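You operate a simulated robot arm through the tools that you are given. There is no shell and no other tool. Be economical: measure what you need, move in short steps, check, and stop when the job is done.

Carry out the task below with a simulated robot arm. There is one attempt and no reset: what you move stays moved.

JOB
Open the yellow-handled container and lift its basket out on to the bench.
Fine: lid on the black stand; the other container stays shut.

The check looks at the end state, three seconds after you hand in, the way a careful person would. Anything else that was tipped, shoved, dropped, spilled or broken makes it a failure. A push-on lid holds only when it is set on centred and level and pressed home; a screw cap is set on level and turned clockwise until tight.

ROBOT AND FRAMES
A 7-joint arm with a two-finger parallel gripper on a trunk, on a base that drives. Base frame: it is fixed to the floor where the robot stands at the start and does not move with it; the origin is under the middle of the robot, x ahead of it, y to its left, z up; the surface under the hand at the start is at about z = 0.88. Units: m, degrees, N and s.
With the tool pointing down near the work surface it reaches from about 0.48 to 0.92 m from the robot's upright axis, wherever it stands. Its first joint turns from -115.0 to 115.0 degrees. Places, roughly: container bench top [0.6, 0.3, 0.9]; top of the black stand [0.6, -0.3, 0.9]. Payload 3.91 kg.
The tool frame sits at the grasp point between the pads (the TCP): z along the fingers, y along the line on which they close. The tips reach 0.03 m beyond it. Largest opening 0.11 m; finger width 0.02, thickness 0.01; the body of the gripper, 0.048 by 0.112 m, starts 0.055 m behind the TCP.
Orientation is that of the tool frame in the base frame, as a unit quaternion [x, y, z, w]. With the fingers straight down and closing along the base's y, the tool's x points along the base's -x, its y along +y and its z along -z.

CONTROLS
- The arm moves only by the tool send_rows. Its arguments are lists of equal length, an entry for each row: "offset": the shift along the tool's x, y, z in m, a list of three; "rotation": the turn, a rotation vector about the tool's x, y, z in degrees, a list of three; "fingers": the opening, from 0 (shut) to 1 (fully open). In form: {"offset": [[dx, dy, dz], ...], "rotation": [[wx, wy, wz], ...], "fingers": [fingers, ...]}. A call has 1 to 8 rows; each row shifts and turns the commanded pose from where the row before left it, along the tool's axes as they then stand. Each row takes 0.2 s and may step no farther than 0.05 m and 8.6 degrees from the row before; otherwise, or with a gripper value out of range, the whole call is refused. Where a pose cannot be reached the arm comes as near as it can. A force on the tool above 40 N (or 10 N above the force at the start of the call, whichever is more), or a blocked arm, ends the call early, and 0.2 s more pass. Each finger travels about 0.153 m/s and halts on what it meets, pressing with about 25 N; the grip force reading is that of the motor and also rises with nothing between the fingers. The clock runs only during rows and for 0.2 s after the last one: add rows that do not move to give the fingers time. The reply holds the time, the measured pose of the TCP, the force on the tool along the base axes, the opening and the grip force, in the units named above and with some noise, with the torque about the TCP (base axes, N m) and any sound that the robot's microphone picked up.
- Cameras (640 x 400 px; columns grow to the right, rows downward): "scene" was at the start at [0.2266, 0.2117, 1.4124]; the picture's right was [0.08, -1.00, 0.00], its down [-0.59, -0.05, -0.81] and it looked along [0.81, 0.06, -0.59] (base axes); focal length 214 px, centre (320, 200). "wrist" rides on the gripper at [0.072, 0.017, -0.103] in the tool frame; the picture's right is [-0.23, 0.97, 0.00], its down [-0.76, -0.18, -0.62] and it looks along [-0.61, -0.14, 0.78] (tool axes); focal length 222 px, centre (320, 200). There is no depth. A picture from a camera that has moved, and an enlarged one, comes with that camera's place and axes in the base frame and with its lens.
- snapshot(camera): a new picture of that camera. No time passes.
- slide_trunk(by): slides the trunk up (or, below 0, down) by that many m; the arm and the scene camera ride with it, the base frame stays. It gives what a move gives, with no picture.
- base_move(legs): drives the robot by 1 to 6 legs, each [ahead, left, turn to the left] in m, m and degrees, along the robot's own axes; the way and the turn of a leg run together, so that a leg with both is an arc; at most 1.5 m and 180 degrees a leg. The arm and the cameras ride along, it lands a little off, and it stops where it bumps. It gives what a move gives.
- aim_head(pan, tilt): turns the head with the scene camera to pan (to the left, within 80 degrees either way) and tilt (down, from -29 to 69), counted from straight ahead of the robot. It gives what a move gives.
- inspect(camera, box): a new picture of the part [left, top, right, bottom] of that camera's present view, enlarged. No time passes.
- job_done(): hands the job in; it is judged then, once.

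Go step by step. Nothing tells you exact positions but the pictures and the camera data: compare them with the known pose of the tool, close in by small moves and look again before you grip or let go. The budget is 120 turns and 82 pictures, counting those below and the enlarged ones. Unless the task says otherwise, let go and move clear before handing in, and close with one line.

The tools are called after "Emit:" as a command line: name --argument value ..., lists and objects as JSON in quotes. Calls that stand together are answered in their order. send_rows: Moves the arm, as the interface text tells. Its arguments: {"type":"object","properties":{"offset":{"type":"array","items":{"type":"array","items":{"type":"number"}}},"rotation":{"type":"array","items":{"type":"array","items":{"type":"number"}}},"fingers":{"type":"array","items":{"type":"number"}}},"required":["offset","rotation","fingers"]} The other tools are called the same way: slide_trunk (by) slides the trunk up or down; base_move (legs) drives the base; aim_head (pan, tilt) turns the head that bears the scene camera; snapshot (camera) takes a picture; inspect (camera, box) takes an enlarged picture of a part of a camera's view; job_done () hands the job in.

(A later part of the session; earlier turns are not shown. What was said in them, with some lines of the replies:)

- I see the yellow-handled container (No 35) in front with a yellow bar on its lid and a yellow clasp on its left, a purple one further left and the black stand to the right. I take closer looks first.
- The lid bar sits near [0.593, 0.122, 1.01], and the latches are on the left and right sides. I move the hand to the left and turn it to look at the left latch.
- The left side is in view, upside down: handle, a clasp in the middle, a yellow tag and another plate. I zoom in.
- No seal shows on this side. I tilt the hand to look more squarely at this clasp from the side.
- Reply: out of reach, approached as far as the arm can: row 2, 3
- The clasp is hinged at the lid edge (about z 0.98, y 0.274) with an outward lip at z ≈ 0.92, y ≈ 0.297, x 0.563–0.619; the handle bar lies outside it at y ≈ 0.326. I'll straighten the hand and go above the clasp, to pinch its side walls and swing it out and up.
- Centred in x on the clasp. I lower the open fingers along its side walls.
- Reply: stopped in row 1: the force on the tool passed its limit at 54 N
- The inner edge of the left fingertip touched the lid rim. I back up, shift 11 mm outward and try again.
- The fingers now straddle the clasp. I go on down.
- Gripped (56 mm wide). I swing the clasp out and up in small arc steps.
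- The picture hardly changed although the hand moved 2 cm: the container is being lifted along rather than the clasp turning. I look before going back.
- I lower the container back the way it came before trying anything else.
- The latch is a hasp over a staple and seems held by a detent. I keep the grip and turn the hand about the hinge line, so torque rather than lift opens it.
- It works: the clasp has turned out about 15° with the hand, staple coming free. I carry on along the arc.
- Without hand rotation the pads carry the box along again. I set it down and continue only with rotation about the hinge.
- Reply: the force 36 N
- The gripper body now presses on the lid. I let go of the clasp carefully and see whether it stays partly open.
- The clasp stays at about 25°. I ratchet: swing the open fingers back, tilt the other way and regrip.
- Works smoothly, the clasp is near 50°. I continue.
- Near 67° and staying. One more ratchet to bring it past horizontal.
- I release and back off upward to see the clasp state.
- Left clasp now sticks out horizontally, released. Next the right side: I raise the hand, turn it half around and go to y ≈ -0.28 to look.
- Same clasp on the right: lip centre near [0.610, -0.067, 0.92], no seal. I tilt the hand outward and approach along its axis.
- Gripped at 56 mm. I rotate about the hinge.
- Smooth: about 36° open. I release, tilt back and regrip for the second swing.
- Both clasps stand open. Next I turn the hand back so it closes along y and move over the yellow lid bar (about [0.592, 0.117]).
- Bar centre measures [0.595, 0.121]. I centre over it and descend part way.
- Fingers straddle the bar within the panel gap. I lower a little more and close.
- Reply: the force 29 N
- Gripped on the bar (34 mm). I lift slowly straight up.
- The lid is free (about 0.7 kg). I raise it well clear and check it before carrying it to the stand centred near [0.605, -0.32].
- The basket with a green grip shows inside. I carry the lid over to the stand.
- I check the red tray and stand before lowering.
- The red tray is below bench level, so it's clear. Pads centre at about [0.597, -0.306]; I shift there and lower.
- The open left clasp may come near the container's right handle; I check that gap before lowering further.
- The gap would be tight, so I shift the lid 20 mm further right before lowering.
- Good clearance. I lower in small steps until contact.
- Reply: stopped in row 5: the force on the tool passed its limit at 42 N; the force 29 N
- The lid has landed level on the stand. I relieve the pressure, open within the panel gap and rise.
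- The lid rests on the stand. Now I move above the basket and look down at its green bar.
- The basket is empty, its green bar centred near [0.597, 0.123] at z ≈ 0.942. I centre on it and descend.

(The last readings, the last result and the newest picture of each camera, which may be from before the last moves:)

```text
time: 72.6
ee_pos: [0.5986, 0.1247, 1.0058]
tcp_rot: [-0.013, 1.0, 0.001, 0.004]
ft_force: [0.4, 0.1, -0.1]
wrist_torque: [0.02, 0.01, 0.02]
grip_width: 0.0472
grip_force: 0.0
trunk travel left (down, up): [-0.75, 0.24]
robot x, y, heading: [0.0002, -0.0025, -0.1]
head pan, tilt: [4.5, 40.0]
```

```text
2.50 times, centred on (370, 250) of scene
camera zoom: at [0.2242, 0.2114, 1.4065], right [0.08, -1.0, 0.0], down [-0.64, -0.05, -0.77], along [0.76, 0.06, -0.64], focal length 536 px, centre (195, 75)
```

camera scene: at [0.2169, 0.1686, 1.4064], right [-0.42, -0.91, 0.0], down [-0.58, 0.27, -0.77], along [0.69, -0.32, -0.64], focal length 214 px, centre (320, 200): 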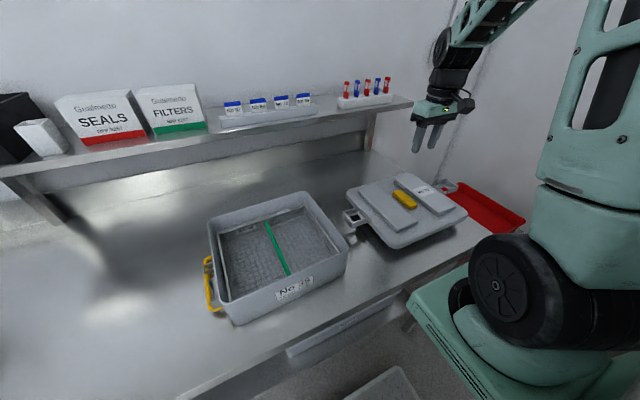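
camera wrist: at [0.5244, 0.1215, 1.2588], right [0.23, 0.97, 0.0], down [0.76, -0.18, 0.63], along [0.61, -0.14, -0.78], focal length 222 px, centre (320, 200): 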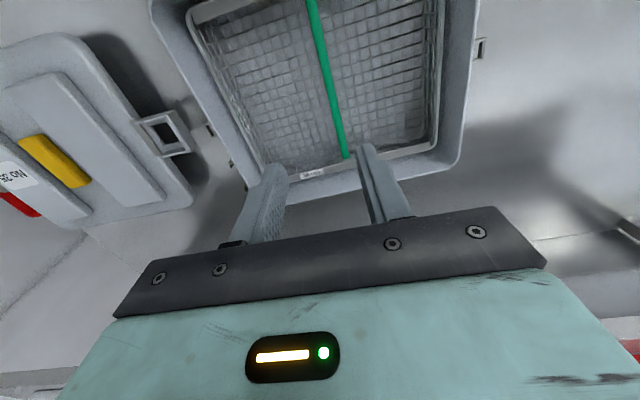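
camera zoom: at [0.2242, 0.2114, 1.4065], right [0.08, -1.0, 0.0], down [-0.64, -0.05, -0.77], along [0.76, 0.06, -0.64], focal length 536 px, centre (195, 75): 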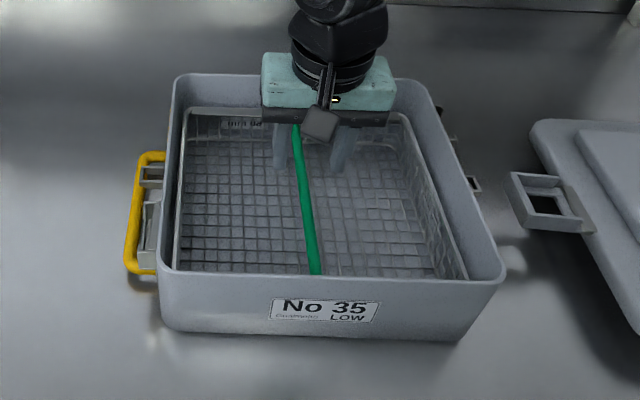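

Emit:
send_rows --offset '[[0, 0, 0.02], [0, 0, 0.02], [0, 0, 0.01], [0, 0, 0.006], [0, 0, 0]]' --rotation '[[0, 0, 0], [0, 0, 0], [0, 0, 0], [0, 0, 0], [0, 0, 0]]' --fingers '[0.43, 0.43, 0.43, 0.43, 0.43]'

Emit:
inspect --camera "wrist" --box '[200, 40, 440, 230]'

```text
time: 73.8
ee_pos: [0.5999, 0.124, 0.9502]
tcp_rot: [-0.013, 1.0, 0.0, 0.003]
ft_force: [-0.3, -0.1, 0.5]
wrist_torque: [0.0, 0.0, 0.01]
grip_width: 0.0475
grip_force: 0.0
trunk travel left (down, up): [-0.75, 0.24]
robot x, y, heading: [0.0011, 0.0017, 0.1]
head pan, tilt: [4.5, 40.0]
```

```text
2.11 times, centred on (320, 135) of wrist
camera zoom: at [0.526, 0.138, 1.0535], right [0.2, 0.98, 0.0], down [0.76, -0.16, 0.63], along [0.62, -0.12, -0.78], focal length 468 px, centre (320, 337)
```

zoom: 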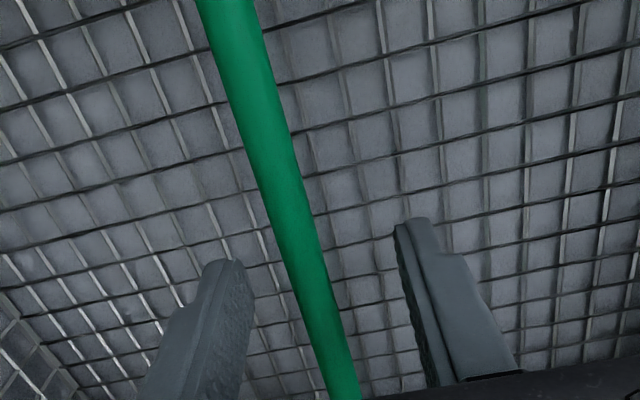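

Emit:
send_rows --offset '[[0, 0, 0.006], [0, 0, 0], [0, 0, 0], [0, 0, 0]]' --rotation '[[0, 0, 0], [0, 0, 0], [0, 0, 0], [0, 0, 0]]' --fingers '[0.43, 0, 0, 0]'

Emit:
send_rows --offset '[[0, 0, -0.005], [0, 0, -0.01], [0, 0, -0.01], [0, 0, 0]]' --rotation '[[0, 0, 0], [0, 0, 0], [0, 0, 0], [0, 0, 0]]' --fingers '[0, 0, 0, 0]'

Emit:
inspect --camera "scene" --box '[260, 170, 480, 330]'

```text
time: 74.8
ee_pos: [0.6002, 0.1236, 0.9439]
tcp_rot: [-0.012, 1.0, 0.001, 0.004]
ft_force: [0.1, -1.1, 2.9]
wrist_torque: [-0.03, 0.03, 0.24]
grip_width: 0.0117
grip_force: 24.7
trunk travel left (down, up): [-0.75, 0.24]
robot x, y, heading: [0.0002, 0.0007, 0.1]
head pan, tilt: [4.5, 40.0]
```

```text
time: 75.8
ee_pos: [0.5991, 0.1244, 0.9688]
tcp_rot: [-0.014, 1.0, 0.001, 0.004]
ft_force: [-0.1, 0.3, -2.7]
wrist_torque: [0.02, -0.01, 0.01]
grip_width: 0.0115
grip_force: 24.7
trunk travel left (down, up): [-0.75, 0.24]
robot x, y, heading: [0.0015, -0.0043, 0.1]
head pan, tilt: [4.5, 40.0]
```

```text
2.50 times, centred on (370, 250) of scene
camera zoom: at [0.2244, 0.2115, 1.4065], right [0.08, -1.0, 0.0], down [-0.64, -0.05, -0.77], along [0.76, 0.06, -0.64], focal length 536 px, centre (195, 75)
```

zoom: 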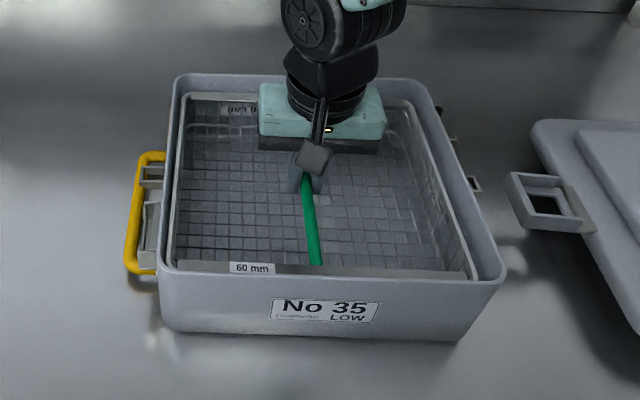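

The basket (about 0.3 kg, gripped) rises evenly. I lift it clear and check.

Emit:
send_rows --offset '[[0, 0, -0.02], [0, 0, -0.025], [0, 0, -0.025], [0, 0, -0.03], [0, 0, -0.03], [0, 0, -0.03], [0, 0, 0]]' --rotation '[[0, 0, 0], [0, 0, 0], [0, 0, 0], [0, 0, 0], [0, 0, 0], [0, 0, 0], [0, 0, 0]]' --fingers '[0, 0, 0, 0, 0, 0, 0]'

Emit:
aim_head --pan 20 --tilt 38

Emit:
snapshot --camera "scene"

```text
time: 77.4
ee_pos: [0.5991, 0.1229, 1.1293]
tcp_rot: [-0.013, 1.0, 0.001, 0.003]
ft_force: [-0.2, -0.7, -2.8]
wrist_torque: [-0.01, 0.02, 0.0]
grip_width: 0.0115
grip_force: 25.3
trunk travel left (down, up): [-0.75, 0.24]
robot x, y, heading: [-0.0004, -0.0003, -0.4]
head pan, tilt: [4.5, 40.0]
```

```text
time: 78.1
ee_pos: [0.5997, 0.1238, 1.1284]
tcp_rot: [-0.013, 1.0, 0.001, 0.003]
ft_force: [0.2, -0.1, -3.9]
wrist_torque: [-0.02, -0.02, 0.0]
grip_width: 0.0116
grip_force: 25.1
trunk travel left (down, up): [-0.75, 0.24]
robot x, y, heading: [0.0035, -0.0049, 0.0]
head pan, tilt: [20.0, 38.0]
```

```text
15 pictures are left
camera scene: at [0.2207, 0.2343, 1.4095], right [0.34, -0.94, 0.0], down [-0.58, -0.21, -0.79], along [0.74, 0.27, -0.62], focal length 214 px, centre (320, 200)
```

scene: 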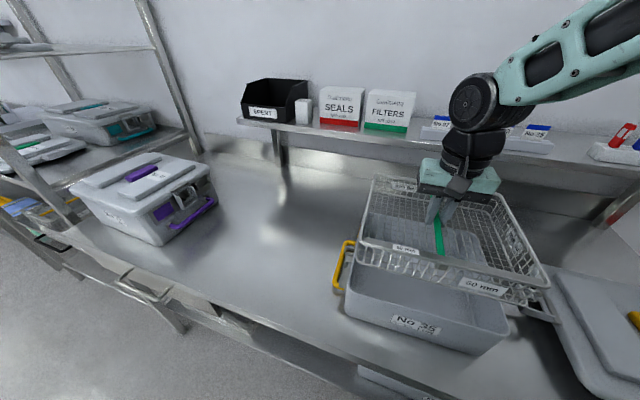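

Basket is well clear of the rim. I carry it left to the free bench area around [0.59, 0.52].

Emit:
send_rows --offset '[[0, 0.04, 0], [0, 0.04, 0], [0, 0.04, 0], [0, 0.04, 0], [0, 0.04, 0], [0, 0.04, 0], [0, 0.04, 0], [0, 0.04, 0]]' --rotation '[[0, 0, 0], [0, 0, 0], [0, 0, 0], [0, 0, 0], [0, 0, 0], [0, 0, 0], [0, 0, 0], [0, 0, 0]]' --fingers '[0, 0, 0, 0, 0, 0, 0, 0]'

Emit:
send_rows --offset '[[0, 0.04, 0], [0, 0.04, 0], [0, 0, 0.04], [0, 0, 0.04], [0, 0, 0.04], [0, 0, 0]]' --rotation '[[0, 0, 0], [0, 0, 0], [0, 0, 0], [0, 0, 0], [0, 0, 0], [0, 0, 0]]' --fingers '[0, 0, 0, 0, 0, 0]'

Emit:
snapshot --camera "scene"

```text
time: 79.9
ee_pos: [0.5918, 0.4439, 1.1294]
tcp_rot: [-0.013, 1.0, 0.001, 0.004]
ft_force: [-0.7, -0.8, -2.8]
wrist_torque: [0.05, -0.02, 0.0]
grip_width: 0.0111
grip_force: 24.8
trunk travel left (down, up): [-0.75, 0.24]
robot x, y, heading: [-0.0006, -0.0007, 0.2]
head pan, tilt: [20.0, 38.0]
```

```text
time: 81.3
ee_pos: [0.5863, 0.5016, 1.0071]
tcp_rot: [-0.013, 1.0, 0.001, 0.004]
ft_force: [0.1, 0.0, -4.8]
wrist_torque: [-0.03, -0.01, 0.04]
grip_width: 0.0116
grip_force: 24.9
out of reach, approached as far as the arm can: row 2, 3, 4, 5
trunk travel left (down, up): [-0.75, 0.24]
robot x, y, heading: [-0.0021, -0.0023, -0.0]
head pan, tilt: [20.0, 38.0]
```

```text
14 pictures are left
camera scene: at [0.2206, 0.2344, 1.4095], right [0.34, -0.94, 0.0], down [-0.58, -0.21, -0.79], along [0.74, 0.27, -0.62], focal length 214 px, centre (320, 200)
```

scene: 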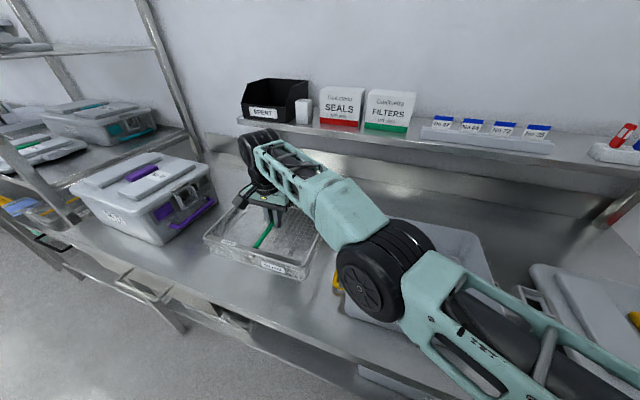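

The arm stopped at y ≈ 0.50, which still leaves room. I check the elbow's clearance over the container before lowering.

Emit:
inspect --camera "scene" --box '[190, 160, 530, 400]'

```text
1.67 times, centred on (360, 280) of scene
camera zoom: at [0.2206, 0.2344, 1.4095], right [0.34, -0.94, 0.0], down [-0.58, -0.21, -0.79], along [0.74, 0.27, -0.62], focal length 358 px, centre (253, 67)
```

zoom: 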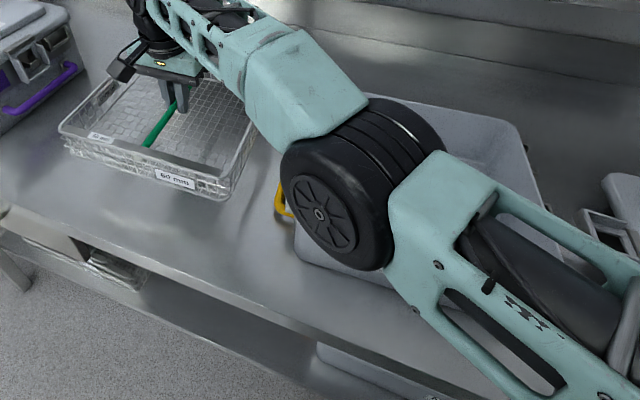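

The elbow is well above the container. I lower the basket stepwise.

Emit:
send_rows --offset '[[0, 0, 0.015], [0, 0, 0.015], [0, 0, 0.015], [0, 0, 0]]' --rotation '[[0, 0, 0], [0, 0, 0], [0, 0, 0], [0, 0, 0]]' --fingers '[0, 0, 0, 0]'

Emit:
snapshot --camera "scene"

```text
time: 82.3
ee_pos: [0.5862, 0.5024, 0.9638]
tcp_rot: [-0.013, 1.0, 0.001, 0.003]
ft_force: [0.6, -0.3, -3.0]
wrist_torque: [0.02, 0.0, 0.0]
grip_width: 0.0115
grip_force: 25.0
trunk travel left (down, up): [-0.75, 0.24]
robot x, y, heading: [0.0014, -0.0008, -0.0]
head pan, tilt: [20.0, 38.0]
```

```text
12 pictures are left
camera scene: at [0.2207, 0.2345, 1.4095], right [0.34, -0.94, 0.0], down [-0.58, -0.21, -0.79], along [0.74, 0.27, -0.62], focal length 214 px, centre (320, 200)
```

scene: 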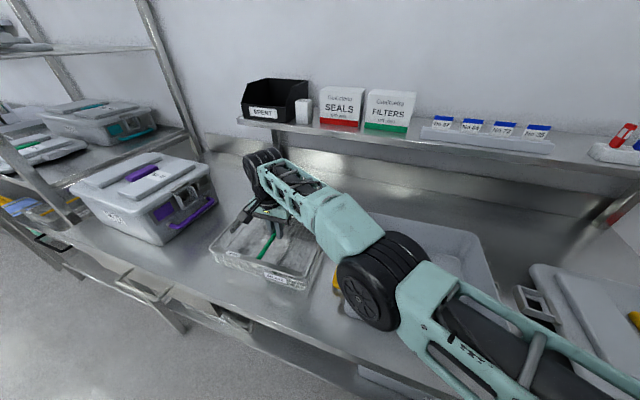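

Emit:
send_rows --offset '[[0, 0, 0.006], [0, 0, 0.006], [0, 0, 0.004], [0, 0, 0.003], [0, 0, 0]]' --rotation '[[0, 0, 0], [0, 0, 0], [0, 0, 0], [0, 0, 0], [0, 0, 0]]' --fingers '[0, 0, 0, 0, 0]'

```text
time: 83.5
ee_pos: [0.588, 0.5022, 0.9441]
tcp_rot: [-0.013, 1.0, 0.0, 0.003]
ft_force: [-1.0, 0.3, -2.9]
wrist_torque: [0.02, 0.01, 0.03]
grip_width: 0.0117
grip_force: 25.1
trunk travel left (down, up): [-0.75, 0.24]
robot x, y, heading: [0.0013, 0.0018, -0.0]
head pan, tilt: [20.0, 38.0]
```

Emit:
send_rows --offset '[[0, 0, 0.002], [0, 0, 0.002], [0, 0, 0.002], [0, 0, 0]]' --rotation '[[0, 0, 0], [0, 0, 0], [0, 0, 0], [0, 0, 0]]' --fingers '[0, 0, 0, 0]'

```text
time: 84.5
ee_pos: [0.5876, 0.5021, 0.9378]
tcp_rot: [-0.012, 1.0, 0.002, 0.004]
ft_force: [-0.1, -0.1, 1.1]
wrist_torque: [0.03, 0.01, 0.03]
grip_width: 0.0116
grip_force: 25.0
trunk travel left (down, up): [-0.75, 0.24]
robot x, y, heading: [0.0015, 0.0001, -0.0]
head pan, tilt: [20.0, 38.0]
```

It has just touched down. I settle it 1 mm, open and rise.

Emit:
send_rows --offset '[[0, 0, 0.001], [0, 0, 0], [0, 0, 0], [0, 0, -0.02], [0, 0, -0.04], [0, 0, -0.05], [0, 0, -0.05], [0, 0, -0.04]]' --rotation '[[0, 0, 0], [0, 0, 0], [0, 0, 0], [0, 0, 0], [0, 0, 0], [0, 0, 0], [0, 0, 0], [0, 0, 0]]' --fingers '[0, 0.4, 0.43, 0.43, 0.43, 0.43, 0.43, 0.43]'

Emit:
snapshot --camera "scene"

```text
time: 86.3
ee_pos: [0.5781, 0.489, 1.1346]
tcp_rot: [-0.013, 1.0, 0.001, 0.004]
ft_force: [1.0, 0.3, -1.1]
wrist_torque: [-0.03, 0.01, -0.01]
grip_width: 0.047
grip_force: 0.1
out of reach, approached as far as the arm can: row 7, 8
trunk travel left (down, up): [-0.75, 0.24]
robot x, y, heading: [-0.0017, 0.0006, -0.2]
head pan, tilt: [20.0, 38.0]
```

```text
11 pictures are left
camera scene: at [0.2208, 0.2347, 1.4094], right [0.34, -0.94, 0.0], down [-0.58, -0.21, -0.79], along [0.74, 0.27, -0.62], focal length 214 px, centre (320, 200)
```

scene: 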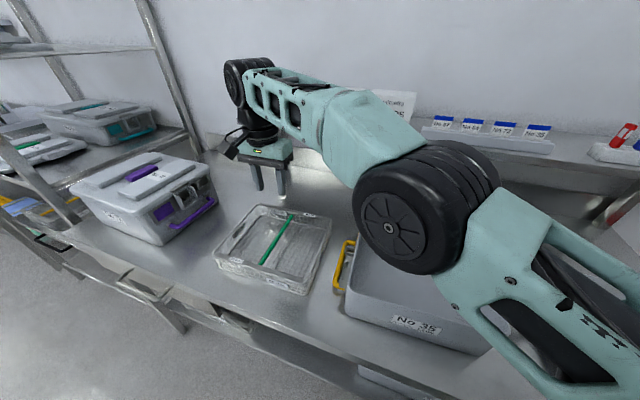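

The basket stands on the bench. I bring the arm back up toward its starting place and check the whole scene.

Emit:
send_rows --offset '[[0.012, -0.04, -0.012], [0.012, -0.04, -0.012], [0.012, -0.04, -0.012], [0.012, -0.04, -0.012], [0.012, -0.04, -0.012], [0.012, -0.04, -0.012], [0.012, -0.04, -0.012], [0.012, -0.04, -0.012]]' --rotation '[[0, 0, 0], [0, 0, 0], [0, 0, 0], [0, 0, 0], [0, 0, 0], [0, 0, 0], [0, 0, 0], [0, 0, 0]]' --fingers '[0.43, 0.43, 0.43, 0.43, 0.43, 0.43, 0.43, 0.43]'

Emit:
aim_head --pan 0 --tilt 40

Emit:
snapshot --camera "scene"

```text
time: 88.1
ee_pos: [0.4888, 0.166, 1.2293]
tcp_rot: [-0.014, 1.0, 0.001, 0.004]
ft_force: [1.4, 0.8, -0.6]
wrist_torque: [-0.02, 0.03, 0.0]
grip_width: 0.0471
grip_force: 0.1
trunk travel left (down, up): [-0.75, 0.24]
robot x, y, heading: [0.0015, 0.0001, -0.4]
head pan, tilt: [20.0, 38.0]
```

```text
time: 89.0
ee_pos: [0.4897, 0.1666, 1.228]
tcp_rot: [-0.013, 1.0, 0.001, 0.004]
ft_force: [-0.3, -0.9, 0.0]
wrist_torque: [-0.01, -0.01, 0.0]
grip_width: 0.0473
grip_force: 0.1
trunk travel left (down, up): [-0.75, 0.24]
robot x, y, heading: [-0.0002, -0.001, 0.1]
head pan, tilt: [0.0, 40.0]
```

```text
10 pictures are left
camera scene: at [0.2245, 0.2048, 1.4065], right [0.0, -1.0, 0.0], down [-0.64, 0.0, -0.77], along [0.77, 0.0, -0.64], focal length 214 px, centre (320, 200)
```

scene: 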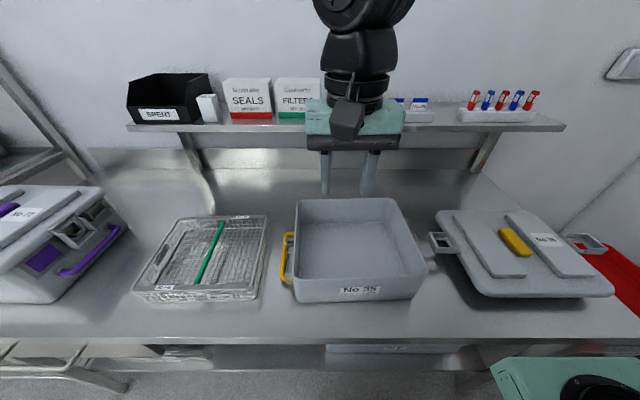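

The basket stands flat on the bench, the lid is level on the stand, the purple container is still shut and the arm is clear. I hand in.

Emit:
job_done

```text
The job is handed in.
```

The yellow-handled container is open, its basket is on the bench to its left, the lid is on the black stand, and the other container is still shut. While I was working the first latch, the open container lifted on one side and slid about 2 cm; it is upright and nothing else was disturbed.
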